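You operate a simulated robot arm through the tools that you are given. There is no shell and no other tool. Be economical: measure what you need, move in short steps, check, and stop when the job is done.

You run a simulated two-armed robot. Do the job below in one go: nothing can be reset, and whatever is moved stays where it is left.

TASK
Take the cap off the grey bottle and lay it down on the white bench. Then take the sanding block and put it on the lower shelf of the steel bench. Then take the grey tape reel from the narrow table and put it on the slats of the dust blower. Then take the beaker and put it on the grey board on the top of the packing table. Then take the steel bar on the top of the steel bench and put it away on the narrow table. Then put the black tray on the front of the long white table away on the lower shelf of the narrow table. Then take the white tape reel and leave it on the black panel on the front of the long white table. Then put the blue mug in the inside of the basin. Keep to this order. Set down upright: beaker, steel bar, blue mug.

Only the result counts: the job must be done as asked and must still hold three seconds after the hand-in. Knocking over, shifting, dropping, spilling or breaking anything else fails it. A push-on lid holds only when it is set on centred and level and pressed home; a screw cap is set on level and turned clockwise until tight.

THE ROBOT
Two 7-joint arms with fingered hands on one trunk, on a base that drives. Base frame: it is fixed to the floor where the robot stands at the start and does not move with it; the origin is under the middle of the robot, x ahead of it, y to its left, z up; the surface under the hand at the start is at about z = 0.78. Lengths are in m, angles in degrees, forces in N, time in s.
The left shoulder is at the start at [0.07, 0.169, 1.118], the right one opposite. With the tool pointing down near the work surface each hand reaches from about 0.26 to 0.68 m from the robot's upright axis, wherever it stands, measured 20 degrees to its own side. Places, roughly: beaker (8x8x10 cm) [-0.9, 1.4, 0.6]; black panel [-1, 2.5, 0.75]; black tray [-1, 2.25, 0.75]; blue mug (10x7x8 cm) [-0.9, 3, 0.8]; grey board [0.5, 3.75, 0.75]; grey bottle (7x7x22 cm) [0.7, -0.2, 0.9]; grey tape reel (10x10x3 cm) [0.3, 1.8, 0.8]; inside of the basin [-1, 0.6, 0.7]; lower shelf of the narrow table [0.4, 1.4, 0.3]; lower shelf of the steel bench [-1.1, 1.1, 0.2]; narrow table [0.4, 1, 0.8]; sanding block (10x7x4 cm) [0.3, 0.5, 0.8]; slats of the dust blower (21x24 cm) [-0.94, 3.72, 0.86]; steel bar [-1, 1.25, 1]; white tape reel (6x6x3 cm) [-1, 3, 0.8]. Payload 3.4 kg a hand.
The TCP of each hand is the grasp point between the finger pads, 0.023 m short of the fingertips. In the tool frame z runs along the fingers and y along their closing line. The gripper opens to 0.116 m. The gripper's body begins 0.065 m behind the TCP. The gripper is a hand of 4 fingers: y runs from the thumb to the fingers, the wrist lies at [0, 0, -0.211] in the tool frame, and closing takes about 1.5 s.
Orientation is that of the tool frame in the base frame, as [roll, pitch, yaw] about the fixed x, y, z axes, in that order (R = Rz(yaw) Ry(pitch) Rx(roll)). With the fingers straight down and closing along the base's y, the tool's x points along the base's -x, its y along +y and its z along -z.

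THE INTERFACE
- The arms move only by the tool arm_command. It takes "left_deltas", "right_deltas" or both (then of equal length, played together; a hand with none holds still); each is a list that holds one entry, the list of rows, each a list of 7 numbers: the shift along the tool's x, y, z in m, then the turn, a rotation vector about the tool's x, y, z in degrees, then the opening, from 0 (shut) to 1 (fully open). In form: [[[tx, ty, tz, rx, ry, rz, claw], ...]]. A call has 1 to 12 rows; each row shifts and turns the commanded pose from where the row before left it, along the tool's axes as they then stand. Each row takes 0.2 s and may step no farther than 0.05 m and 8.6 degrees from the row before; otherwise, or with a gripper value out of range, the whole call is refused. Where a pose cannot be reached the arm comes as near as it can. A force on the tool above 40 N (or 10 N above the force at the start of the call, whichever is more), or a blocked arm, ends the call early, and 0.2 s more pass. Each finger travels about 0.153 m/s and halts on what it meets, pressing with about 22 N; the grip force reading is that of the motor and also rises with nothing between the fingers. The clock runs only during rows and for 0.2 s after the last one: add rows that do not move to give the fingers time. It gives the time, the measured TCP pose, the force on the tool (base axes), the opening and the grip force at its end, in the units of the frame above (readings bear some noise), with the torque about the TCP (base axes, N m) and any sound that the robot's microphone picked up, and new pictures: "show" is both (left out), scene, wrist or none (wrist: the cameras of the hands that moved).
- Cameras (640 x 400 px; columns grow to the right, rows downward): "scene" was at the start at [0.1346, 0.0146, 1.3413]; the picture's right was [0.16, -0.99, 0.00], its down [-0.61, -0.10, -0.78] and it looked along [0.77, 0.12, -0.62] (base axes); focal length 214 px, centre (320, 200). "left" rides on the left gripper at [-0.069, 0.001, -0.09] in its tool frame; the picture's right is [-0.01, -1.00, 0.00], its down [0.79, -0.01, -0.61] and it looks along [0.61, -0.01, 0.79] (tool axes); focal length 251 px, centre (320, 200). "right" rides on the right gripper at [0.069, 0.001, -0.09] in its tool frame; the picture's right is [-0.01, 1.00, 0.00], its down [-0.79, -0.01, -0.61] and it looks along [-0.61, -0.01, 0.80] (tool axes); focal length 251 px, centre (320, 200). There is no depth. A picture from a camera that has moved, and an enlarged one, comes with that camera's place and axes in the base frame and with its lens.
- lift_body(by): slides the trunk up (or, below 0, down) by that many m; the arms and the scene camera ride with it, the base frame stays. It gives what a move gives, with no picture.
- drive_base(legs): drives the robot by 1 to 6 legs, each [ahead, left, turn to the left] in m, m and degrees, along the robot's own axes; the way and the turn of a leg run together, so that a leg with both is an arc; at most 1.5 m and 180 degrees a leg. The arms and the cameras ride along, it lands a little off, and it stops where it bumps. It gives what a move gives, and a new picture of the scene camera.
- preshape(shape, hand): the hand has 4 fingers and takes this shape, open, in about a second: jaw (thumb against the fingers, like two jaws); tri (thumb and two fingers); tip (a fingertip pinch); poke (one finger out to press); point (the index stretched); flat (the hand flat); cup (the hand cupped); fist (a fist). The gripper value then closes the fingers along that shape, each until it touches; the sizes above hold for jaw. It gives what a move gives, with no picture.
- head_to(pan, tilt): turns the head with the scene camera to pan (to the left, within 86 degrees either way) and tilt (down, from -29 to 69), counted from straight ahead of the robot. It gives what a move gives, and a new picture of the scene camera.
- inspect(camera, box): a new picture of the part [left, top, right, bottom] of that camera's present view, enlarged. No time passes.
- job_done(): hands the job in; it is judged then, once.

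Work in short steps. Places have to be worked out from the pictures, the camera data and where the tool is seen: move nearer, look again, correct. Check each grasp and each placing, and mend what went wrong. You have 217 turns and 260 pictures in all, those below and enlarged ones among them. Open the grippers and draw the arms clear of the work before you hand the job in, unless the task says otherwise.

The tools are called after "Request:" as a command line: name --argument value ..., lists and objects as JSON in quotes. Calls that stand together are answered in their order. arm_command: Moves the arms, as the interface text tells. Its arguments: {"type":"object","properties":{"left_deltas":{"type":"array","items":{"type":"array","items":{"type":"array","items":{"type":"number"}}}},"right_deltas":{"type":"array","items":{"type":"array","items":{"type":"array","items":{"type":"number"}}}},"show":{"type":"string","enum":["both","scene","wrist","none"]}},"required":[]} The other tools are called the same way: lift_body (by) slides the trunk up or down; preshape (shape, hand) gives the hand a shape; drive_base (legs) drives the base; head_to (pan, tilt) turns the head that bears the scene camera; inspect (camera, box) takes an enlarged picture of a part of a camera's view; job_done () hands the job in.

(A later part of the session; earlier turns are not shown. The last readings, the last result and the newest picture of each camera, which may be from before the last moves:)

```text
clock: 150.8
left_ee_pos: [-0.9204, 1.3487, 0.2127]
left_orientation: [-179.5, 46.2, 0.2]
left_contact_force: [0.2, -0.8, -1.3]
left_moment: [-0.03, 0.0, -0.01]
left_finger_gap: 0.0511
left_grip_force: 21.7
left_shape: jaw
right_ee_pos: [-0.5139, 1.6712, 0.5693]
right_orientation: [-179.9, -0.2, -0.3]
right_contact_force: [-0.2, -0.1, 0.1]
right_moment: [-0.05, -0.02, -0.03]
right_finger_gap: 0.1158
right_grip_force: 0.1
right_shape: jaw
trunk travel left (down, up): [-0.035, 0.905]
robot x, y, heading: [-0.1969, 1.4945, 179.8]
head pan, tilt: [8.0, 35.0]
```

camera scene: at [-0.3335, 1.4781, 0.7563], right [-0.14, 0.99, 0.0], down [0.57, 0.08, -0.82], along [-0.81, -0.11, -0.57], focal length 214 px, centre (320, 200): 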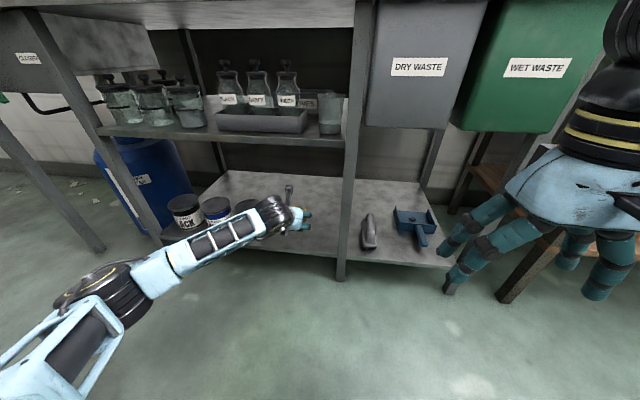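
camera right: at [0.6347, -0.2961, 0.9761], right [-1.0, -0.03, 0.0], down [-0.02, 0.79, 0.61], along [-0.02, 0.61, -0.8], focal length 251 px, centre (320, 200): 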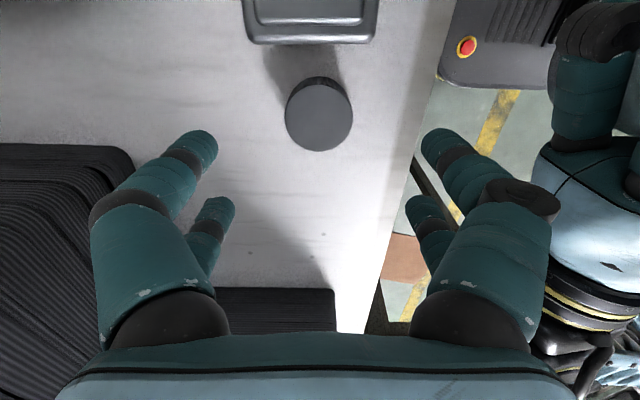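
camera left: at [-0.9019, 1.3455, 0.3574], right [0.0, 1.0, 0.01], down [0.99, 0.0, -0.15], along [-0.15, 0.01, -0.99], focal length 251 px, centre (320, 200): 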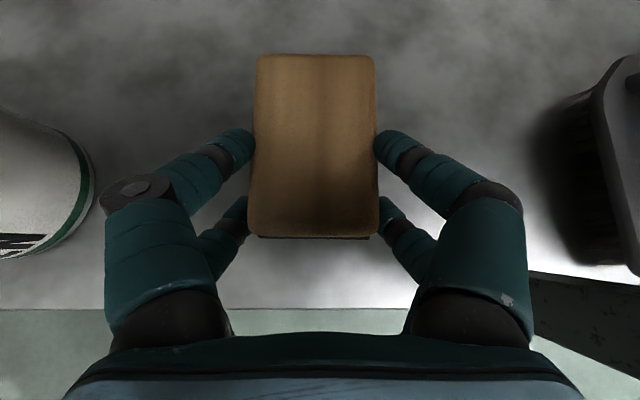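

Request:
arm_command --left_deltas '[[[0.003, 0, 0.003, 0, 0, 0, 0], [0.003, 0, 0.003, 0, 0, 0, 0], [0.003, 0, 0.003, 0, 0, 0, 0], [0.003, 0, 0.003, 0, 0, 0, 0], [0.003, 0, 0.003, 0, 0, 0, 0], [0.003, 0, 0.003, 0, 0, 0, 0]]]' --show "wrist"

```text
clock: 152.2
left_ee_pos: [-0.9214, 1.3492, 0.1929]
left_orientation: [-179.6, 46.7, 0.0]
left_contact_force: [3.0, -1.8, 22.2]
left_moment: [-0.84, -0.11, 0.17]
left_finger_gap: 0.0508
left_grip_force: 21.7
left_shape: jaw
right_ee_pos: [-0.5118, 1.6725, 0.5709]
right_orientation: [-180.0, 0.1, -0.2]
right_contact_force: [0.9, -0.7, 0.1]
right_moment: [-0.01, 0.02, 0.01]
right_finger_gap: 0.116
right_grip_force: 0.1
right_shape: jaw
trunk travel left (down, up): [-0.035, 0.905]
robot x, y, heading: [-0.1905, 1.4894, 179.9]
head pan, tilt: [8.0, 35.0]
camera left: at [-0.9027, 1.3468, 0.3041], right [0.0, 1.0, 0.01], down [0.99, 0.0, -0.16], along [-0.16, 0.01, -0.99], focal length 251 px, centre (320, 200)
```

left: 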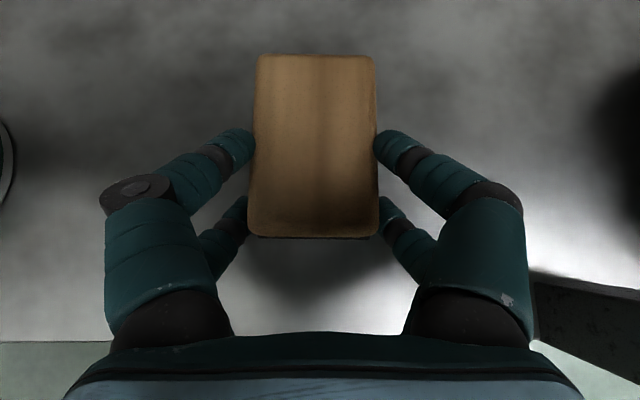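

Contact at the shelf (≈0.16). Release, and back out upward along the tool axis.

Request:
arm_command --left_deltas '[[[0, 0, 0, 0, 0, 0, 0.5], [0, 0, 0, 0, 0, 0, 0.75], [0, 0, 0, 0, 0, 0, 0.8], [0, 0, -0.02, 0, 0, 0, 0.8], [0, 0, -0.03, 0, 0, 0, 0.8], [0, 0, -0.03, 0, 0, 0, 0.8]]]' --show "wrist"

```text
clock: 153.7
left_ee_pos: [-0.8637, 1.3499, 0.2422]
left_orientation: [-179.4, 46.2, 0.2]
left_contact_force: [0.1, -0.8, -0.1]
left_moment: [0.04, 0.01, -0.01]
left_finger_gap: 0.0924
left_grip_force: 0.1
left_shape: jaw
right_ee_pos: [-0.514, 1.6711, 0.5682]
right_orientation: [-180.0, -0.2, -0.3]
right_contact_force: [0.0, 1.0, 0.3]
right_moment: [0.01, 0.0, 0.0]
right_finger_gap: 0.116
right_grip_force: 0.1
right_shape: jaw
trunk travel left (down, up): [-0.035, 0.905]
robot x, y, heading: [-0.1924, 1.4887, 179.8]
head pan, tilt: [8.0, 35.0]
camera left: at [-0.8454, 1.3475, 0.3523], right [0.0, 1.0, 0.01], down [0.99, 0.0, -0.15], along [-0.15, 0.01, -0.99], focal length 251 px, centre (320, 200)
```

left: 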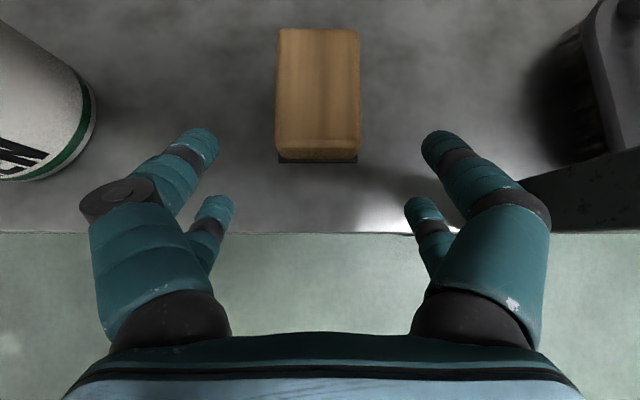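

Sanding block rests on the shelf. Retract the arm, then raise the trunk again.

Request:
arm_command --left_deltas '[[[0.0278, 0, -0.0288, 0, 0, 0, 1], [0.0278, 0, -0.0288, 0, 0, 0, 1], [0.0278, 0, -0.0288, 0, 0, 0, 1], [-0.0065, 0, -0.048, 0, 0, 0, 1], [-0.0065, 0, -0.048, 0, 0, 0, 1], [-0.0065, 0, -0.048, 0, 0, 0, 1], [-0.0065, 0, -0.048, 0, 0, 0, 1]]]' --show "none"

Request:
lift_body --by 0.4

Request:
lift_body --by 0.22

```text
clock: 155.2
left_ee_pos: [-0.632, 1.3508, 0.3942]
left_orientation: [-179.5, 46.2, 0.1]
left_contact_force: [-0.1, -0.3, 1.0]
left_moment: [-0.02, 0.01, 0.01]
left_finger_gap: 0.116
left_grip_force: 0.0
left_shape: jaw
left hand out of reach, approached as far as the arm can: row 7
right_ee_pos: [-0.5142, 1.6716, 0.5695]
right_orientation: [-180.0, -0.2, -0.3]
right_contact_force: [0.6, 0.2, -0.6]
right_moment: [-0.04, 0.03, 0.0]
right_finger_gap: 0.1159
right_grip_force: 0.1
right_shape: jaw
trunk travel left (down, up): [-0.035, 0.905]
robot x, y, heading: [-0.1964, 1.4893, 179.5]
head pan, tilt: [8.0, 35.0]
```

```text
clock: 159.1
left_ee_pos: [-0.6341, 1.351, 0.7942]
left_orientation: [-179.4, 46.3, 0.1]
left_contact_force: [0.3, -0.3, 0.7]
left_moment: [0.0, -0.03, 0.0]
left_finger_gap: 0.1158
left_grip_force: 0.0
left_shape: jaw
right_ee_pos: [-0.5147, 1.6724, 0.9702]
right_orientation: [179.9, -0.2, -0.2]
right_contact_force: [-0.9, 0.6, 0.1]
right_moment: [0.0, -0.01, -0.01]
right_finger_gap: 0.116
right_grip_force: 0.1
right_shape: jaw
trunk travel left (down, up): [-0.435, 0.505]
robot x, y, heading: [-0.1959, 1.4878, 179.7]
head pan, tilt: [8.0, 35.0]
```

```text
clock: 161.4
left_ee_pos: [-0.6331, 1.35, 1.0136]
left_orientation: [-179.4, 46.3, 0.2]
left_contact_force: [-0.8, -0.1, 0.6]
left_moment: [-0.01, 0.01, 0.0]
left_finger_gap: 0.1161
left_grip_force: 0.1
left_shape: jaw
right_ee_pos: [-0.5162, 1.6709, 1.1898]
right_orientation: [-180.0, -0.2, -0.3]
right_contact_force: [0.5, 0.6, 0.4]
right_moment: [-0.02, -0.02, 0.0]
right_finger_gap: 0.1159
right_grip_force: 0.1
right_shape: jaw
trunk travel left (down, up): [-0.655, 0.285]
robot x, y, heading: [-0.1935, 1.4858, 179.9]
head pan, tilt: [8.0, 35.0]
```

Now turn around toward the narrow table's far end for the grey reel.

Request:
drive_base --legs '[[0, -0.5, 0], [0, 0, -180]]'

Request:
head_to --pan -10 --tilt 45

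```text
clock: 171.7
left_ee_pos: [0.2388, 2.1316, 1.0138]
left_orientation: [-179.5, 46.1, -179.3]
left_contact_force: [0.1, -0.5, -0.1]
left_moment: [0.01, 0.01, -0.02]
left_finger_gap: 0.1158
left_grip_force: 0.1
left_shape: jaw
right_ee_pos: [0.1245, 1.8105, 1.1877]
right_orientation: [179.9, -0.1, -179.7]
right_contact_force: [0.3, -0.7, -0.3]
right_moment: [0.0, -0.03, 0.02]
right_finger_gap: 0.1159
right_grip_force: 0.0
right_shape: jaw
trunk travel left (down, up): [-0.655, 0.285]
robot x, y, heading: [-0.197, 1.9866, 0.6]
head pan, tilt: [8.0, 35.0]
camera scene: at [-0.0606, 2.0033, 1.3763], right [0.15, -0.99, 0.0], down [-0.57, -0.08, -0.82], along [0.81, 0.12, -0.57], focal length 214 px, centre (320, 200)
```

scene: 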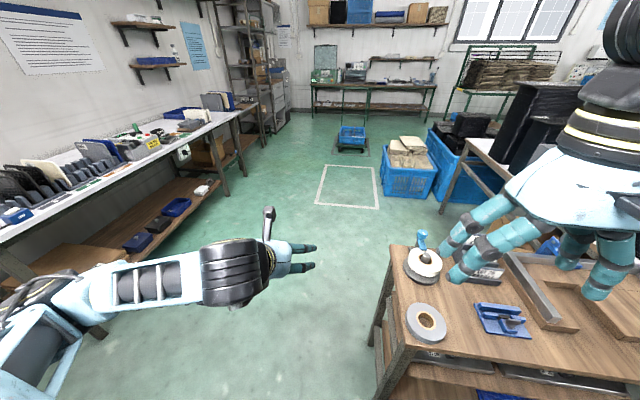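

```text
clock: 172.5
left_ee_pos: [0.2398, 2.1311, 1.0134]
left_orientation: [-179.3, 46.2, -179.3]
left_contact_force: [0.4, 0.4, 0.0]
left_moment: [0.01, 0.01, 0.01]
left_finger_gap: 0.1158
left_grip_force: 0.2
left_shape: jaw
right_ee_pos: [0.1237, 1.8109, 1.1887]
right_orientation: [179.9, -0.2, -179.7]
right_contact_force: [0.2, 0.1, -0.4]
right_moment: [-0.04, 0.02, 0.03]
right_finger_gap: 0.1161
right_grip_force: 0.0
right_shape: jaw
trunk travel left (down, up): [-0.655, 0.285]
robot x, y, heading: [-0.1959, 1.9876, 0.4]
head pan, tilt: [-10.0, 45.0]
camera scene: at [-0.0675, 1.977, 1.3615], right [-0.17, -0.99, 0.0], down [-0.7, 0.12, -0.71], along [0.7, -0.12, -0.71], focal length 214 px, centre (320, 200)
```

scene: 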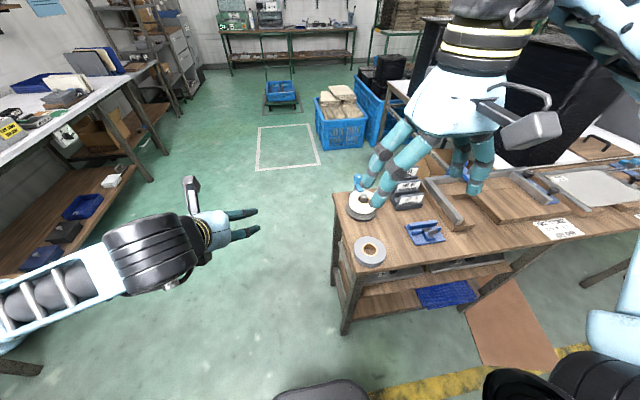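

Grey reel at about (0.247,1.771). Move the right hand above it and look.

Request:
arm_command --right_deltas '[[[-0.04, -0.013, 0.03, 0, 0, 0, 1], [-0.04, -0.013, 0.03, 0, 0, 0, 1], [-0.04, -0.013, 0.03, 0, 0, 0, 1], [0, 0, 0.05, 0, 0, 0, 1], [0, 0, 0.05, 0, 0, 0, 1], [0, 0, 0.03, 0, 0, 0, 1]]]' --show "wrist"

```text
refused: row 1 steps farther than a row can; nothing moved
```

Request:
arm_command --right_deltas '[[[-0.04, -0.013, 0.02, 0, 0, 0, 1], [-0.04, -0.013, 0.02, 0, 0, 0, 1], [-0.04, -0.013, 0.02, 0, 0, 0, 1], [0, 0, 0.05, 0, 0, 0, 1], [0, 0, 0.05, 0, 0, 0, 1], [0, 0, 0.05, 0, 0, 0, 1]]]' --show "wrist"

```text
clock: 173.9
left_ee_pos: [0.2393, 2.1316, 1.0136]
left_orientation: [-179.5, 46.2, -179.3]
left_contact_force: [-0.1, -0.1, -0.1]
left_moment: [0.01, 0.0, 0.02]
left_finger_gap: 0.1157
left_grip_force: 0.0
left_shape: jaw
right_ee_pos: [0.2427, 1.7723, 0.9773]
right_orientation: [180.0, -0.1, -179.6]
right_contact_force: [-0.1, -0.6, 0.9]
right_moment: [0.01, -0.01, -0.02]
right_finger_gap: 0.116
right_grip_force: 0.0
right_shape: jaw
trunk travel left (down, up): [-0.655, 0.285]
robot x, y, heading: [-0.1993, 1.991, 0.1]
head pan, tilt: [-10.0, 45.0]
camera right: at [0.1751, 1.7724, 1.0684], right [0.0, 1.0, 0.0], down [0.8, 0.0, 0.61], along [0.61, 0.0, -0.8], focal length 251 px, centre (320, 200)
```

right: 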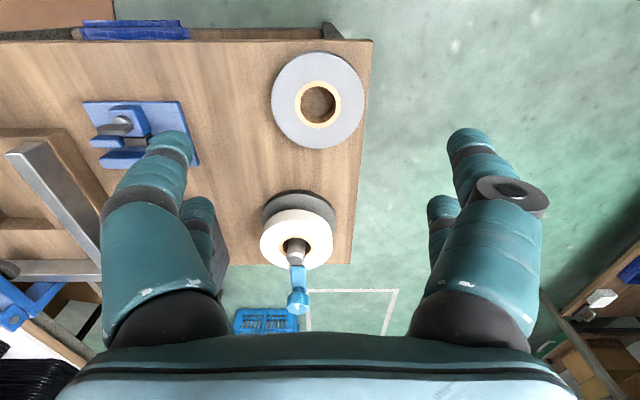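

Reel centre (0.249,1.770), 9–10 cm wide. Descend with the hand fully open, centred.

Request:
arm_command --right_deltas '[[[-0.006, -0.003, 0.04, 0, 0, 0, 1], [0, 0, 0.04, 0, 0, 0, 1], [0, 0, 0.03, 0, 0, 0, 1]]]' --show "wrist"

```text
clock: 174.7
left_ee_pos: [0.2392, 2.1315, 1.0139]
left_orientation: [-179.4, 46.1, -179.3]
left_contact_force: [-0.3, 0.2, 0.0]
left_moment: [0.01, 0.01, -0.03]
left_finger_gap: 0.1157
left_grip_force: 0.1
left_shape: jaw
right_ee_pos: [0.2484, 1.7693, 0.8693]
right_orientation: [-179.8, -0.1, -179.7]
right_contact_force: [-0.4, -0.6, 0.5]
right_moment: [0.02, -0.01, 0.02]
right_finger_gap: 0.116
right_grip_force: 0.0
right_shape: jaw
trunk travel left (down, up): [-0.655, 0.285]
robot x, y, heading: [-0.193, 1.995, 0.5]
head pan, tilt: [-10.0, 45.0]
camera right: at [0.181, 1.769, 0.9593], right [0.0, 1.0, 0.0], down [0.8, 0.0, 0.61], along [0.61, 0.0, -0.8], focal length 251 px, centre (320, 200)
```

right: 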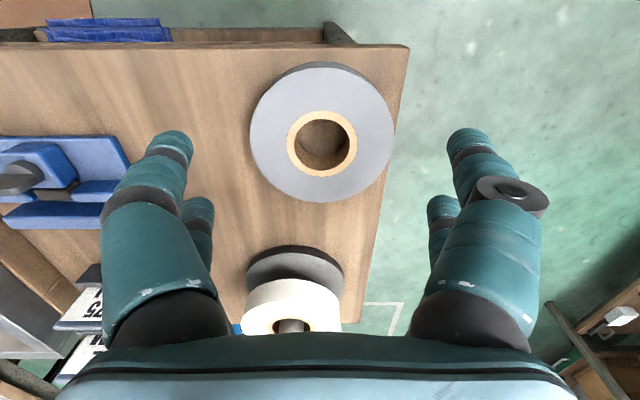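

Request:
arm_command --right_deltas '[[[0.006, 0.001, 0.03, 0, 0, 0, 1], [0, 0, 0.02, 0, 0, 0, 1], [0, 0, 0.006, 0, 0, 0, 1]]]' --show "wrist"

```text
clock: 175.5
left_ee_pos: [0.2395, 2.1309, 1.013]
left_orientation: [-179.4, 46.2, -179.4]
left_contact_force: [0.4, -0.6, -0.7]
left_moment: [0.02, -0.02, 0.0]
left_finger_gap: 0.1159
left_grip_force: 0.1
left_shape: jaw
right_ee_pos: [0.243, 1.7708, 0.8125]
right_orientation: [179.9, -0.1, -179.8]
right_contact_force: [-1.0, -0.9, -0.2]
right_moment: [0.0, 0.02, 0.0]
right_finger_gap: 0.1157
right_grip_force: 0.1
right_shape: jaw
trunk travel left (down, up): [-0.655, 0.285]
robot x, y, heading: [-0.1966, 1.9852, 0.4]
head pan, tilt: [-10.0, 45.0]
camera right: at [0.1745, 1.7708, 0.903], right [0.0, 1.0, 0.0], down [0.8, 0.0, 0.6], along [0.6, 0.0, -0.8], focal length 251 px, centre (320, 200)
```

right: 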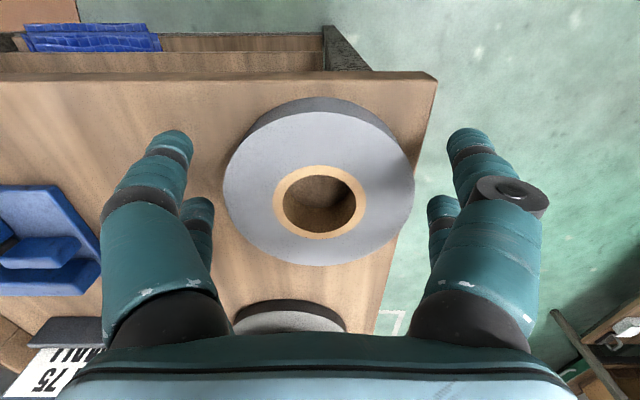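

Reel sits between the fingers. Lower 5 mm and close.

Request:
arm_command --right_deltas '[[[0, 0, 0.005, 0, 0, 0, 1], [0, 0, 0, 0, 0, 0, 0.3], [0, 0, 0, 0, 0, 0, 0], [0, 0, 0, 0, 0, 0, 0], [0, 0, 0, 0, 0, 0, 0]]]' --show "none"

Request:
arm_command --right_deltas '[[[0, 0, -0.02, 0, 0, 0, 0], [0, 0, -0.04, 0, 0, 0, 0], [0, 0, -0.05, 0, 0, 0, 0], [0, 0, -0.05, 0, 0, 0, 0]]]' --show "wrist"

```text
clock: 176.7
left_ee_pos: [0.2395, 2.1324, 1.0139]
left_orientation: [-179.4, 46.2, -179.3]
left_contact_force: [0.6, 0.0, 0.0]
left_moment: [0.0, 0.0, 0.01]
left_finger_gap: 0.116
left_grip_force: 0.1
left_shape: jaw
right_ee_pos: [0.2427, 1.7705, 0.8086]
right_orientation: [180.0, -0.2, -179.7]
right_contact_force: [0.3, 0.1, 0.1]
right_moment: [0.03, 0.0, -0.01]
right_finger_gap: 0.0738
right_grip_force: 22.0
right_shape: jaw
trunk travel left (down, up): [-0.655, 0.285]
robot x, y, heading: [-0.1989, 1.9863, 0.5]
head pan, tilt: [-10.0, 45.0]
```

```text
clock: 177.7
left_ee_pos: [0.2396, 2.1322, 1.0134]
left_orientation: [-179.4, 46.2, -179.2]
left_contact_force: [0.8, 0.5, 0.6]
left_moment: [-0.02, 0.0, 0.01]
left_finger_gap: 0.1159
left_grip_force: 0.1
left_shape: jaw
right_ee_pos: [0.2441, 1.7695, 0.9685]
right_orientation: [-180.0, -0.1, -179.7]
right_contact_force: [-0.2, 0.7, -0.7]
right_moment: [0.0, 0.03, 0.02]
right_finger_gap: 0.0728
right_grip_force: 21.7
right_shape: jaw
trunk travel left (down, up): [-0.655, 0.285]
robot x, y, heading: [-0.1962, 1.9873, 0.4]
head pan, tilt: [-10.0, 45.0]
camera right: at [0.1766, 1.7703, 1.0582], right [0.0, 1.0, 0.0], down [0.8, 0.0, 0.61], along [0.6, 0.0, -0.8], focal length 251 px, centre (320, 200)
```

right: 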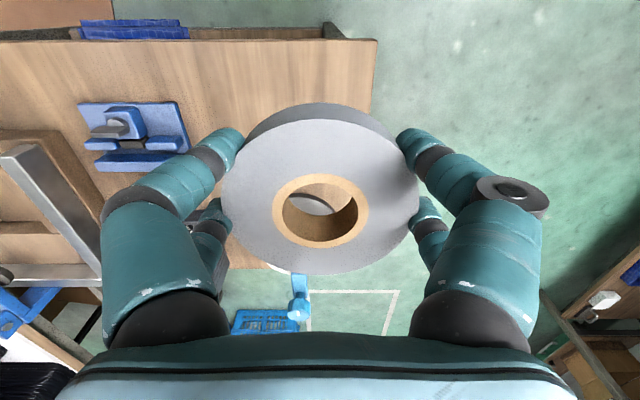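

Reel held. Tuck and raise, then turn toward the far end of the room.

Request:
arm_command --right_deltas '[[[0.03, 0, -0.03, 0, 0, 0, 0], [0.03, 0, -0.03, 0, 0, 0, 0], [0.03, 0, -0.03, 0, 0, 0, 0], [0.03, 0, -0.03, 0, 0, 0, 0]]]' --left_deltas '[[[-0.02, 0, -0.02, 0, 7.6, 0, 1], [-0.01, 0, -0.02, 0, 7.6, 0, 1], [0, 0, -0.02, 0, 7.6, 0, 1], [0, 0, -0.02, 0, 7.6, 0, 1]]]' --show "none"

Request:
drive_base --legs '[[0, 0, 90], [0.4, 0, 0]]'

Request:
head_to --pan 15 --tilt 22

```text
clock: 178.7
left_ee_pos: [0.2148, 2.1336, 1.0995]
left_orientation: [-179.5, 15.8, -179.6]
left_contact_force: [-0.3, 0.2, 0.0]
left_moment: [0.04, -0.01, -0.01]
left_finger_gap: 0.1159
left_grip_force: 0.1
left_shape: jaw
right_ee_pos: [0.1236, 1.7706, 1.0866]
right_orientation: [-180.0, -0.2, -179.7]
right_contact_force: [0.2, -0.1, -0.6]
right_moment: [0.03, -0.01, 0.0]
right_finger_gap: 0.0724
right_grip_force: 22.2
right_shape: jaw
trunk travel left (down, up): [-0.655, 0.285]
robot x, y, heading: [-0.1959, 1.9879, 0.5]
head pan, tilt: [-10.0, 45.0]
```

```text
clock: 185.1
left_ee_pos: [-0.3378, 2.8112, 1.0992]
left_orientation: [-179.6, 15.9, -89.9]
left_contact_force: [-0.2, -0.2, -0.8]
left_moment: [-0.03, 0.0, 0.02]
left_finger_gap: 0.1159
left_grip_force: 0.1
left_shape: jaw
right_ee_pos: [0.0243, 2.7167, 1.0858]
right_orientation: [-180.0, -0.1, -90.1]
right_contact_force: [0.5, -0.4, -0.4]
right_moment: [-0.02, 0.0, -0.03]
right_finger_gap: 0.0724
right_grip_force: 21.9
right_shape: jaw
trunk travel left (down, up): [-0.655, 0.285]
robot x, y, heading: [-0.1975, 2.3946, 89.8]
head pan, tilt: [-10.0, 45.0]
camera scene: at [-0.1835, 2.5271, 1.3615], right [0.98, -0.17, 0.0], down [-0.12, -0.7, -0.71], along [0.12, 0.7, -0.71], focal length 214 px, centre (320, 200)
```

scene: 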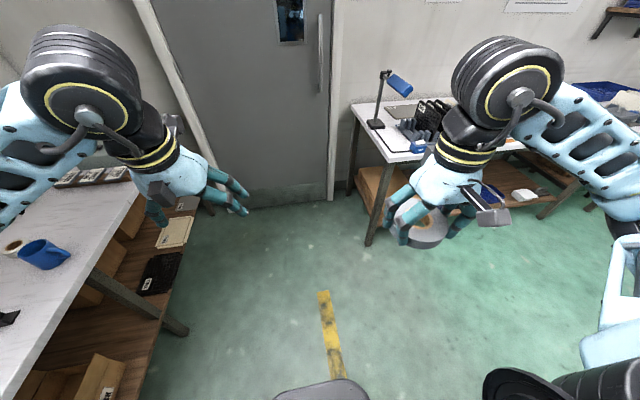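

```text
clock: 185.9
left_ee_pos: [-0.3386, 2.8098, 1.1001]
left_orientation: [-179.6, 15.8, -90.0]
left_contact_force: [-0.7, -0.1, 0.7]
left_moment: [0.01, 0.02, 0.0]
left_finger_gap: 0.1159
left_grip_force: 0.2
left_shape: jaw
right_ee_pos: [0.0242, 2.7159, 1.0873]
right_orientation: [179.9, -0.1, -90.0]
right_contact_force: [1.2, 0.9, -1.1]
right_moment: [-0.03, 0.01, -0.04]
right_finger_gap: 0.0722
right_grip_force: 22.1
right_shape: jaw
trunk travel left (down, up): [-0.655, 0.285]
robot x, y, heading: [-0.1952, 2.3919, 89.9]
head pan, tilt: [15.0, 22.0]
camera scene: at [-0.2216, 2.5368, 1.3969], right [0.97, 0.26, 0.0], down [0.1, -0.36, -0.93], along [-0.24, 0.9, -0.38], focal length 214 px, centre (320, 200)
```

scene: 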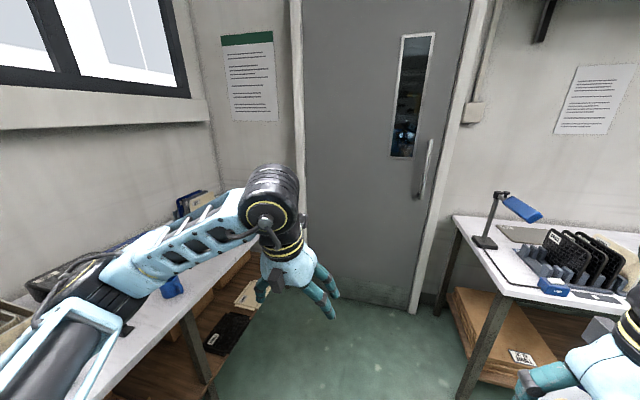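

Facing −x before moving along the table avoids the wall. Turn left 90° and then slide right along the long white table.

Request:
drive_base --legs '[[0, 0, 90], [0, -0.7, 0]]'

Request:
head_to --pan -20 --tilt 35

```text
clock: 193.5
left_ee_pos: [-0.6092, 2.939, 1.1003]
left_orientation: [-179.5, 15.8, 0.2]
left_contact_force: [0.4, 0.0, -0.4]
left_moment: [0.03, 0.01, 0.0]
left_finger_gap: 0.1157
left_grip_force: 0.0
left_shape: jaw
right_ee_pos: [-0.516, 3.3023, 1.0855]
right_orientation: [-180.0, -0.1, -0.1]
right_contact_force: [0.2, -0.4, -0.8]
right_moment: [-0.02, 0.01, -0.01]
right_finger_gap: 0.0721
right_grip_force: 22.1
right_shape: jaw
trunk travel left (down, up): [-0.655, 0.285]
robot x, y, heading: [-0.1975, 3.0785, -179.8]
head pan, tilt: [15.0, 22.0]
camera scene: at [-0.3361, 3.0583, 1.3969], right [-0.26, 0.97, 0.0], down [0.36, 0.1, -0.93], along [-0.89, -0.24, -0.37], focal length 214 px, centre (320, 200)
```

scene: 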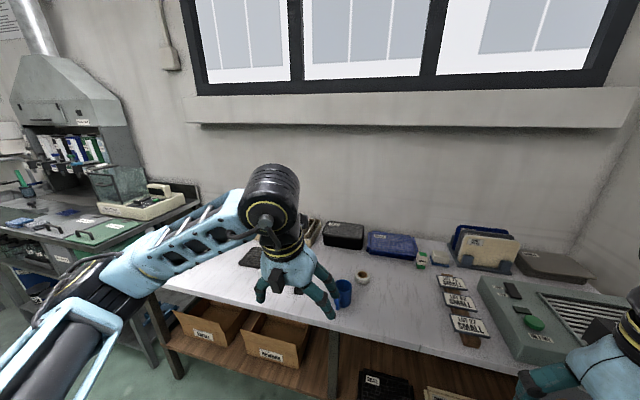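

```text
clock: 194.5
left_ee_pos: [-0.6099, 2.9403, 1.0997]
left_orientation: [-179.7, 15.8, 0.2]
left_contact_force: [-0.2, 0.6, -0.6]
left_moment: [-0.02, 0.0, 0.02]
left_finger_gap: 0.1159
left_grip_force: 0.1
left_shape: jaw
right_ee_pos: [-0.5165, 3.3014, 1.0871]
right_orientation: [180.0, -0.3, 0.0]
right_contact_force: [0.2, -0.4, -0.9]
right_moment: [-0.03, -0.06, 0.01]
right_finger_gap: 0.0722
right_grip_force: 22.0
right_shape: jaw
trunk travel left (down, up): [-0.655, 0.285]
robot x, y, heading: [-0.1948, 3.0813, -179.7]
head pan, tilt: [-20.0, 35.0]
camera scene: at [-0.3294, 3.1125, 1.3763], right [0.34, 0.94, 0.0], down [0.54, -0.19, -0.82], along [-0.77, 0.28, -0.57], focal length 214 px, centre (320, 200)
```

scene: 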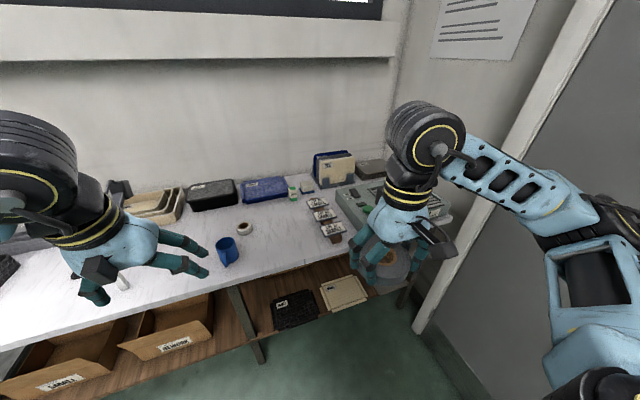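

The blower is at the far right end. I approach it diagonally (heading 150°) so the right elbow stays off the wall.

Request:
drive_base --legs '[[0, 0, -30], [0.34, -0.1, 0]]'

Request:
head_to --pan -5 --tilt 45

```text
clock: 198.2
left_ee_pos: [-0.8476, 3.3838, 1.1025]
left_orientation: [-178.8, 16.4, -29.7]
left_contact_force: [0.6, -0.1, 0.3]
left_moment: [0.0, 0.0, -0.02]
left_finger_gap: 0.1161
left_grip_force: 0.0
left_shape: jaw
right_ee_pos: [-0.5856, 3.6509, 1.092]
right_orientation: [-179.3, 0.2, -30.3]
right_contact_force: [-0.9, 0.1, -0.4]
right_moment: [0.01, -0.04, -0.01]
right_finger_gap: 0.0719
right_grip_force: 22.3
right_shape: jaw
trunk travel left (down, up): [-0.655, 0.285]
robot x, y, heading: [-0.4232, 3.3186, 149.9]
head pan, tilt: [-20.0, 35.0]
stopped in leg 2: the robot was blocked; the commanded pose is now the measured one
camera scene: at [-0.5187, 3.3873, 1.3788], right [0.76, 0.64, 0.01], down [0.37, -0.42, -0.83], along [-0.53, 0.64, -0.56], focal length 214 px, centre (320, 200)
```

scene: 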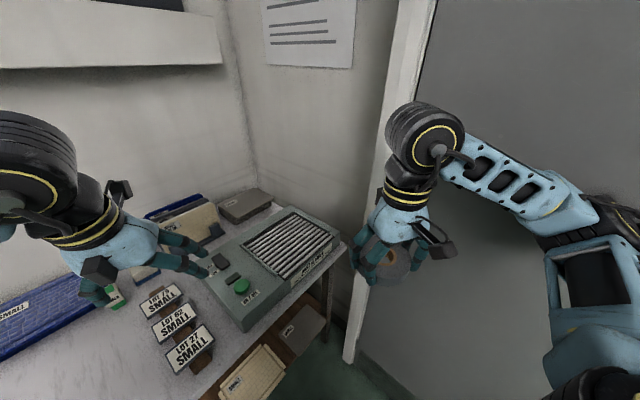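

```text
clock: 198.9
left_ee_pos: [-0.8479, 3.3821, 1.1032]
left_orientation: [-178.7, 16.5, -29.6]
left_contact_force: [-0.1, 0.1, -0.5]
left_moment: [-0.04, 0.01, 0.02]
left_finger_gap: 0.1158
left_grip_force: 0.1
left_shape: jaw
right_ee_pos: [-0.5869, 3.6511, 1.0926]
right_orientation: [-179.2, 0.2, -30.2]
right_contact_force: [-0.5, 0.2, -0.5]
right_moment: [-0.01, 0.0, 0.0]
right_finger_gap: 0.0719
right_grip_force: 22.0
right_shape: jaw
trunk travel left (down, up): [-0.655, 0.285]
robot x, y, heading: [-0.4213, 3.3157, 150.1]
head pan, tilt: [-5.0, 45.0]
camera scene: at [-0.5274, 3.3663, 1.3632], right [0.57, 0.82, 0.01], down [0.58, -0.39, -0.72], along [-0.58, 0.42, -0.7], focal length 214 px, centre (320, 200)
```

scene: 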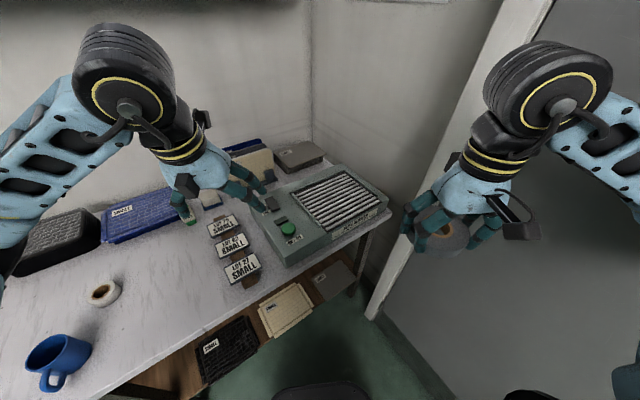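

Slats centre at (-0.93,3.71), z≈0.86. Move the reel above it.

Request:
arm_command --right_deltas '[[[-0.0416, 0.0149, 0, 0, 0, 0, 0], [-0.0416, 0.0149, 0, 0, 0, 0, 0], [-0.0416, 0.0149, 0, 0, 0, 0, 0], [-0.0416, 0.0149, 0, 0, 0, 0, 0], [-0.0416, 0.0149, 0, 0, 0, 0, 0], [-0.0416, 0.0149, 0, 0, 0, 0, 0], [-0.0416, 0.0149, 0.02, 0, 0, 0, 0], [-0.0416, 0.0149, 0.02, 0, 0, 0, 0]]]' --show "both"

```text
clock: 200.7
left_ee_pos: [-0.8531, 3.4007, 1.1007]
left_orientation: [-179.6, 15.8, -29.7]
left_contact_force: [0.4, 0.6, -0.3]
left_moment: [-0.03, -0.02, -0.03]
left_finger_gap: 0.1162
left_grip_force: 0.0
left_shape: jaw
right_ee_pos: [-0.909, 3.7292, 1.0349]
right_orientation: [-179.9, -0.5, -29.9]
right_contact_force: [1.2, 0.6, -0.7]
right_moment: [-0.03, 0.01, 0.02]
right_finger_gap: 0.0713
right_grip_force: 22.2
right_shape: jaw
right hand out of reach, approached as far as the arm can: row 8
trunk travel left (down, up): [-0.655, 0.285]
robot x, y, heading: [-0.4232, 3.3165, 150.2]
head pan, tilt: [-5.0, 45.0]
camera scene: at [-0.5338, 3.3899, 1.3614], right [0.57, 0.82, 0.0], down [0.58, -0.4, -0.71], along [-0.58, 0.4, -0.71], focal length 214 px, centre (320, 200)
camera right: at [-0.8507, 3.695, 1.1257], right [-0.51, -0.86, 0.0], down [-0.69, 0.4, 0.6], along [-0.52, 0.31, -0.8], focal length 251 px, centre (320, 200)
```

scene: 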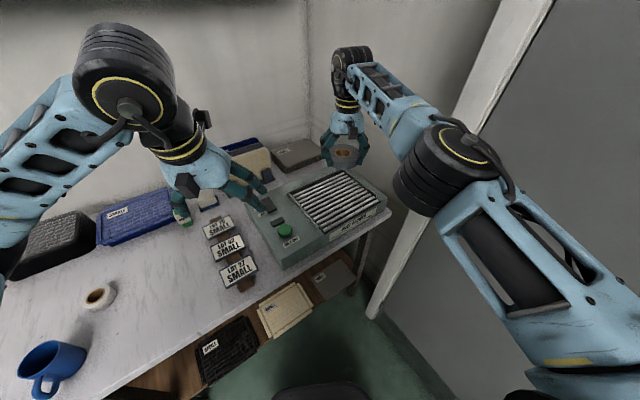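
right: 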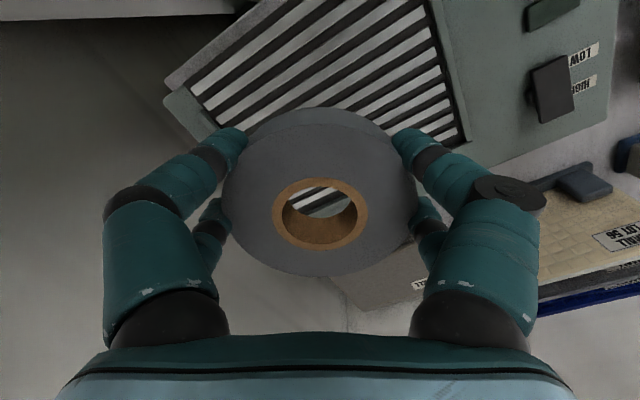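

From the right camera the slats span x −1.04…−0.84, y 3.61…3.84; the reel is above that. Lower straight down.

Request:
arm_command --right_deltas '[[[-0.012, 0.008, 0.04, 0, 0, 0, 0], [0, 0, 0.04, 0, 0, 0, 0], [0, 0, 0.03, 0, 0, 0, 0], [0, 0, 0.01, 0, 0, 0, 0]]]' --show "both"

```text
clock: 201.7
left_ee_pos: [-0.8524, 3.4003, 1.0982]
left_orientation: [-179.6, 15.6, -29.7]
left_contact_force: [0.0, -0.1, 0.7]
left_moment: [0.0, 0.01, 0.01]
left_finger_gap: 0.1158
left_grip_force: 0.1
left_shape: jaw
right_ee_pos: [-0.9109, 3.7232, 0.9134]
right_orientation: [-180.0, -0.5, -30.0]
right_contact_force: [-0.1, 0.2, -1.3]
right_moment: [-0.02, 0.0, -0.02]
right_finger_gap: 0.0707
right_grip_force: 22.1
right_shape: jaw
right hand out of reach, approached as far as the arm can: row 1
trunk travel left (down, up): [-0.655, 0.285]
robot x, y, heading: [-0.4244, 3.3212, 150.2]
head pan, tilt: [-5.0, 45.0]
camera scene: at [-0.5338, 3.3898, 1.3615], right [0.57, 0.82, 0.0], down [0.58, -0.4, -0.71], along [-0.58, 0.4, -0.71], focal length 214 px, centre (320, 200)
camera right: at [-0.8526, 3.6892, 1.0047], right [-0.51, -0.86, 0.0], down [-0.69, 0.41, 0.6], along [-0.52, 0.31, -0.8], focal length 251 px, centre (320, 200)
```

scene: 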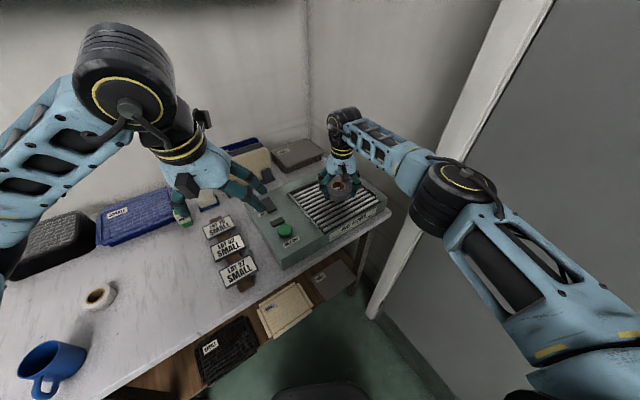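
right: 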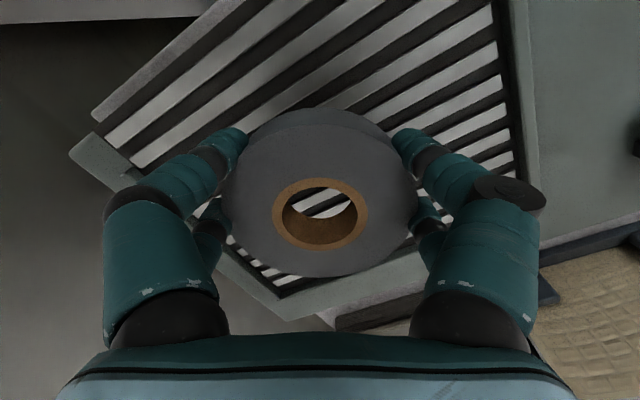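

Reel is over the slats. Lower gently to contact.

Request:
arm_command --right_deltas '[[[0, 0, 0.01, 0, 0, 0, 0], [0, 0, 0.005, 0, 0, 0, 0], [0, 0, 0.004, 0, 0, 0, 0], [0, 0, 0.004, 0, 0, 0, 0], [0, 0, 0.004, 0, 0, 0, 0], [0, 0, 0.004, 0, 0, 0, 0], [0, 0, 0.003, 0, 0, 0, 0]]]' --show "none"

```text
clock: 203.3
left_ee_pos: [-0.853, 3.4005, 1.0992]
left_orientation: [-179.6, 15.8, -29.7]
left_contact_force: [0.3, -0.4, -0.4]
left_moment: [-0.03, 0.01, -0.01]
left_finger_gap: 0.1157
left_grip_force: 0.0
left_shape: jaw
right_ee_pos: [-0.9113, 3.7235, 0.8814]
right_orientation: [180.0, -0.4, -30.0]
right_contact_force: [0.1, -0.1, -0.9]
right_moment: [-0.03, 0.0, 0.0]
right_finger_gap: 0.0707
right_grip_force: 21.7
right_shape: jaw
trunk travel left (down, up): [-0.655, 0.285]
robot x, y, heading: [-0.4196, 3.313, 150.3]
head pan, tilt: [-5.0, 45.0]
```

Request:
arm_command --right_deltas '[[[0, 0, 0.003, 0, 0, 0, 0], [0, 0, 0.003, 0, 0, 0, 0], [0, 0, 0.003, 0, 0, 0, 0], [0, 0, 0.003, 0, 0, 0, 0], [0, 0, 0.003, 0, 0, 0, 0]]]' --show "wrist"

```text
clock: 204.5
left_ee_pos: [-0.8488, 3.3989, 1.1018]
left_orientation: [-179.4, 15.9, -29.8]
left_contact_force: [-0.4, 0.5, 0.6]
left_moment: [-0.01, -0.01, 0.02]
left_finger_gap: 0.1159
left_grip_force: 0.1
left_shape: jaw
right_ee_pos: [-0.9092, 3.7211, 0.8747]
right_orientation: [179.9, 0.0, -30.0]
right_contact_force: [2.7, -3.0, 25.7]
right_moment: [0.02, -0.15, -0.02]
right_finger_gap: 0.0698
right_grip_force: 22.1
right_shape: jaw
trunk travel left (down, up): [-0.655, 0.285]
robot x, y, heading: [-0.4205, 3.3201, 149.9]
head pan, tilt: [-5.0, 45.0]
stopped in row 5 (right hand): the force on the tool passed its limit at 42 N (the readings are from after the stop); the commanded pose is now the measured one
camera right: at [-0.8496, 3.6867, 0.9649], right [-0.51, -0.86, 0.0], down [-0.68, 0.4, 0.61], along [-0.53, 0.31, -0.79], focal length 251 px, centre (320, 200)
```

right: 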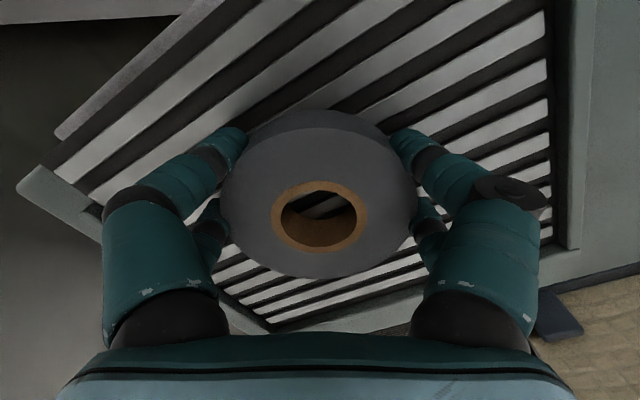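

Contact at the slats. Release and raise.

Request:
arm_command --right_deltas '[[[0, 0, -0.001, 0, 0, 0, 0.6], [0, 0, 0, 0, 0, 0, 0.9], [0, 0, 0, 0, 0, 0, 1], [0, 0, 0, 0, 0, 0, 1], [0, 0, -0.02, 0, 0, 0, 1], [0, 0, -0.04, 0, 0, 0, 1], [0, 0, -0.05, 0, 0, 0, 1], [0, 0, -0.05, 0, 0, 0, 1]]]' --show "wrist"

```text
clock: 206.3
left_ee_pos: [-0.8521, 3.3987, 1.0988]
left_orientation: [-179.4, 15.8, -29.7]
left_contact_force: [-0.3, -0.1, 0.6]
left_moment: [0.03, -0.02, 0.0]
left_finger_gap: 0.1161
left_grip_force: 0.1
left_shape: jaw
right_ee_pos: [-0.9124, 3.7221, 1.0312]
right_orientation: [-180.0, -0.1, -30.1]
right_contact_force: [0.3, 0.0, -0.2]
right_moment: [0.03, -0.02, 0.01]
right_finger_gap: 0.1159
right_grip_force: 0.0
right_shape: jaw
trunk travel left (down, up): [-0.655, 0.285]
robot x, y, heading: [-0.4168, 3.3166, 150.1]
head pan, tilt: [-5.0, 45.0]
camera right: at [-0.8532, 3.6878, 1.1217], right [-0.51, -0.86, 0.0], down [-0.69, 0.4, 0.6], along [-0.52, 0.31, -0.8], focal length 251 px, centre (320, 200)
```

right: 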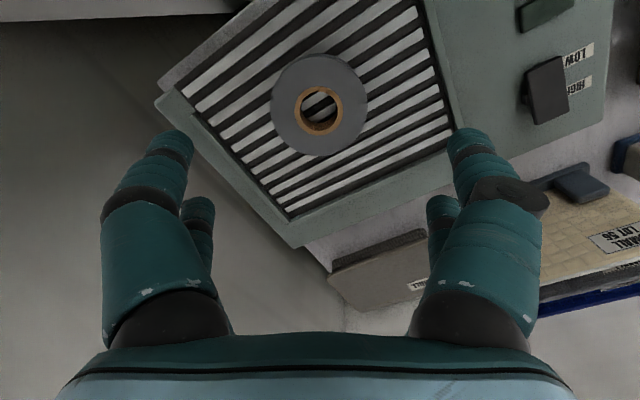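

Grey reel lies on the slats. Retract the right hand, back out and go to the steel bench for the beaker.

Request:
arm_command --right_deltas '[[[0.0416, -0.0149, -0.01, 0, 0, 0, 1], [0.0416, -0.0149, -0.01, 0, 0, 0, 1], [0.0416, -0.0149, -0.01, 0, 0, 0, 1], [0.0416, -0.0149, -0.01, 0, 0, 0, 1], [0.0416, -0.0149, -0.01, 0, 0, 0, 1], [0.0416, -0.0149, 0, 0, 0, 0, 1], [0.0416, -0.0149, 0, 0, 0, 0, 1], [0.0416, -0.0149, 0, 0, 0, 0, 1]]]' --show "none"

Request:
drive_base --legs '[[-0.34, 0.1, 0], [0, 0, 30], [0, 1.5, 0]]'

```text
clock: 208.1
left_ee_pos: [-0.8629, 3.3802, 1.0963]
left_orientation: [-178.3, 15.9, -29.3]
left_contact_force: [-0.9, -0.3, 0.2]
left_moment: [0.04, -0.01, 0.02]
left_finger_gap: 0.1158
left_grip_force: 0.0
left_shape: jaw
right_ee_pos: [-0.575, 3.6397, 1.0891]
right_orientation: [-178.8, -0.1, -29.8]
right_contact_force: [0.2, 0.5, 0.6]
right_moment: [-0.02, 0.04, 0.02]
right_finger_gap: 0.116
right_grip_force: 0.1
right_shape: jaw
trunk travel left (down, up): [-0.655, 0.285]
robot x, y, heading: [-0.4209, 3.3163, 150.3]
head pan, tilt: [-5.0, 45.0]
```

```text
clock: 208.8
left_ee_pos: [-0.8587, 3.3773, 1.0982]
left_orientation: [-178.5, 16.0, -29.3]
left_contact_force: [1.3, 0.2, -0.1]
left_moment: [-0.03, 0.01, 0.0]
left_finger_gap: 0.1157
left_grip_force: 0.0
left_shape: jaw
right_ee_pos: [-0.5728, 3.6396, 1.0894]
right_orientation: [-179.0, 0.0, -29.4]
right_contact_force: [-0.7, -0.2, -0.1]
right_moment: [0.0, 0.0, 0.02]
right_finger_gap: 0.1161
right_grip_force: 0.1
right_shape: jaw
trunk travel left (down, up): [-0.655, 0.285]
robot x, y, heading: [-0.4218, 3.316, 150.5]
head pan, tilt: [-5.0, 45.0]
stopped in leg 1: the robot was blocked; the commanded pose is now the measured one
camera scene: at [-0.542, 3.3639, 1.3623], right [0.57, 0.82, 0.02], down [0.59, -0.39, -0.71], along [-0.58, 0.41, -0.7], focal length 214 px, centre (320, 200)
```

scene: 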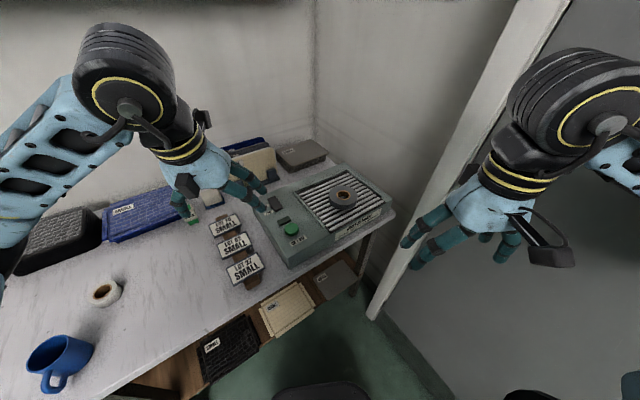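

Blocked — probably the right elbow is touching something. Look right.

Request:
head_to --pan -80 --tilt 35

```text
clock: 210.2
left_ee_pos: [-0.8598, 3.3794, 1.0972]
left_orientation: [-178.4, 15.9, -29.2]
left_contact_force: [-0.3, -0.4, 0.2]
left_moment: [-0.01, -0.01, 0.02]
left_finger_gap: 0.1161
left_grip_force: 0.0
left_shape: jaw
right_ee_pos: [-0.5725, 3.6415, 1.0899]
right_orientation: [-178.8, 0.0, -29.7]
right_contact_force: [0.0, 0.7, 0.1]
right_moment: [0.04, 0.04, 0.01]
right_finger_gap: 0.1162
right_grip_force: 0.1
right_shape: jaw
trunk travel left (down, up): [-0.655, 0.285]
robot x, y, heading: [-0.4216, 3.314, 150.2]
head pan, tilt: [-80.0, 35.0]
camera scene: at [-0.4474, 3.4006, 1.3778], right [0.94, -0.33, 0.0], down [-0.19, -0.53, -0.83], along [0.28, 0.78, -0.56], focal length 214 px, centre (320, 200)
```

scene: 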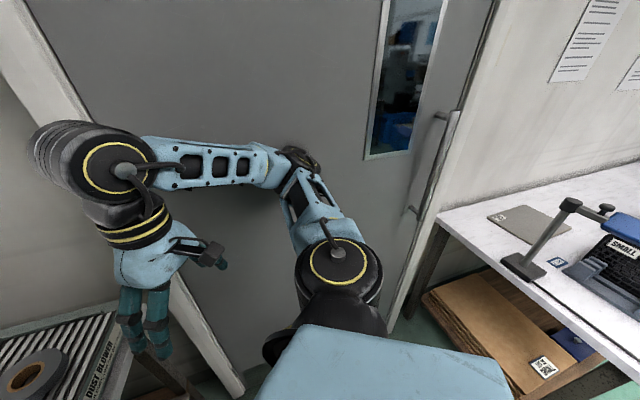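

The right elbow is against the door. Extend the right hand forward again to free the elbow, then back away.

Request:
arm_command --right_deltas '[[[-0.0416, 0.0149, 0, 0, 0, 0, 1], [-0.0416, 0.0149, 0, 0, 0, 0, 1], [-0.0416, 0.0149, 0, 0, 0, 0, 1], [-0.0416, 0.0149, 0, 0, 0, 0, 1], [-0.0416, 0.0149, 0, 0, 0, 0, 1]]]' --show "scene"

Request:
drive_base --legs '[[-0.2, 0.15, 0], [-0.14, -0.05, 0]]'

```text
clock: 211.4
left_ee_pos: [-0.8561, 3.395, 1.0991]
left_orientation: [-179.4, 15.9, -29.5]
left_contact_force: [-0.3, -0.3, 0.5]
left_moment: [-0.02, -0.05, 0.03]
left_finger_gap: 0.116
left_grip_force: 0.0
left_shape: jaw
right_ee_pos: [-0.7838, 3.6948, 1.0829]
right_orientation: [-179.8, -0.2, -29.6]
right_contact_force: [-0.7, -0.4, -0.1]
right_moment: [0.04, -0.04, 0.03]
right_finger_gap: 0.1157
right_grip_force: 0.1
right_shape: jaw
trunk travel left (down, up): [-0.655, 0.285]
robot x, y, heading: [-0.4265, 3.3144, 150.3]
head pan, tilt: [-80.0, 35.0]
camera scene: at [-0.4397, 3.4215, 1.3765], right [0.94, -0.33, 0.0], down [-0.19, -0.54, -0.82], along [0.28, 0.77, -0.57], focal length 214 px, centre (320, 200)
```

scene: 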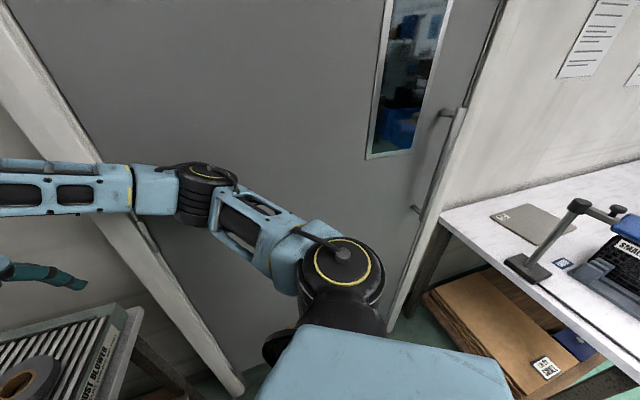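

```text
clock: 214.2
left_ee_pos: [-0.6108, 3.1446, 1.0992]
left_orientation: [-179.6, 15.7, -29.4]
left_contact_force: [0.0, 0.6, 0.5]
left_moment: [-0.01, 0.01, 0.03]
left_finger_gap: 0.1159
left_grip_force: 0.0
left_shape: jaw
right_ee_pos: [-0.5403, 3.4449, 1.0806]
right_orientation: [-180.0, -0.2, -29.6]
right_contact_force: [0.6, -0.7, 0.4]
right_moment: [0.01, 0.01, 0.02]
right_finger_gap: 0.1157
right_grip_force: 0.1
right_shape: jaw
trunk travel left (down, up): [-0.655, 0.285]
robot x, y, heading: [-0.1794, 3.0614, 150.6]
head pan, tilt: [-80.0, 35.0]
camera scene: at [-0.1965, 3.1717, 1.3762], right [0.94, -0.33, 0.0], down [-0.19, -0.54, -0.82], along [0.27, 0.77, -0.57], focal length 214 px, centre (320, 200)
```

scene: 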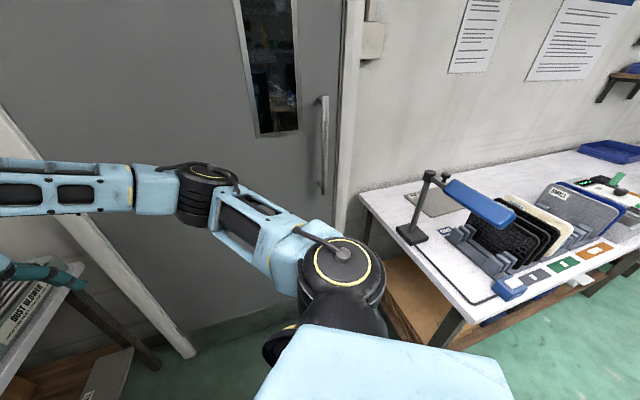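

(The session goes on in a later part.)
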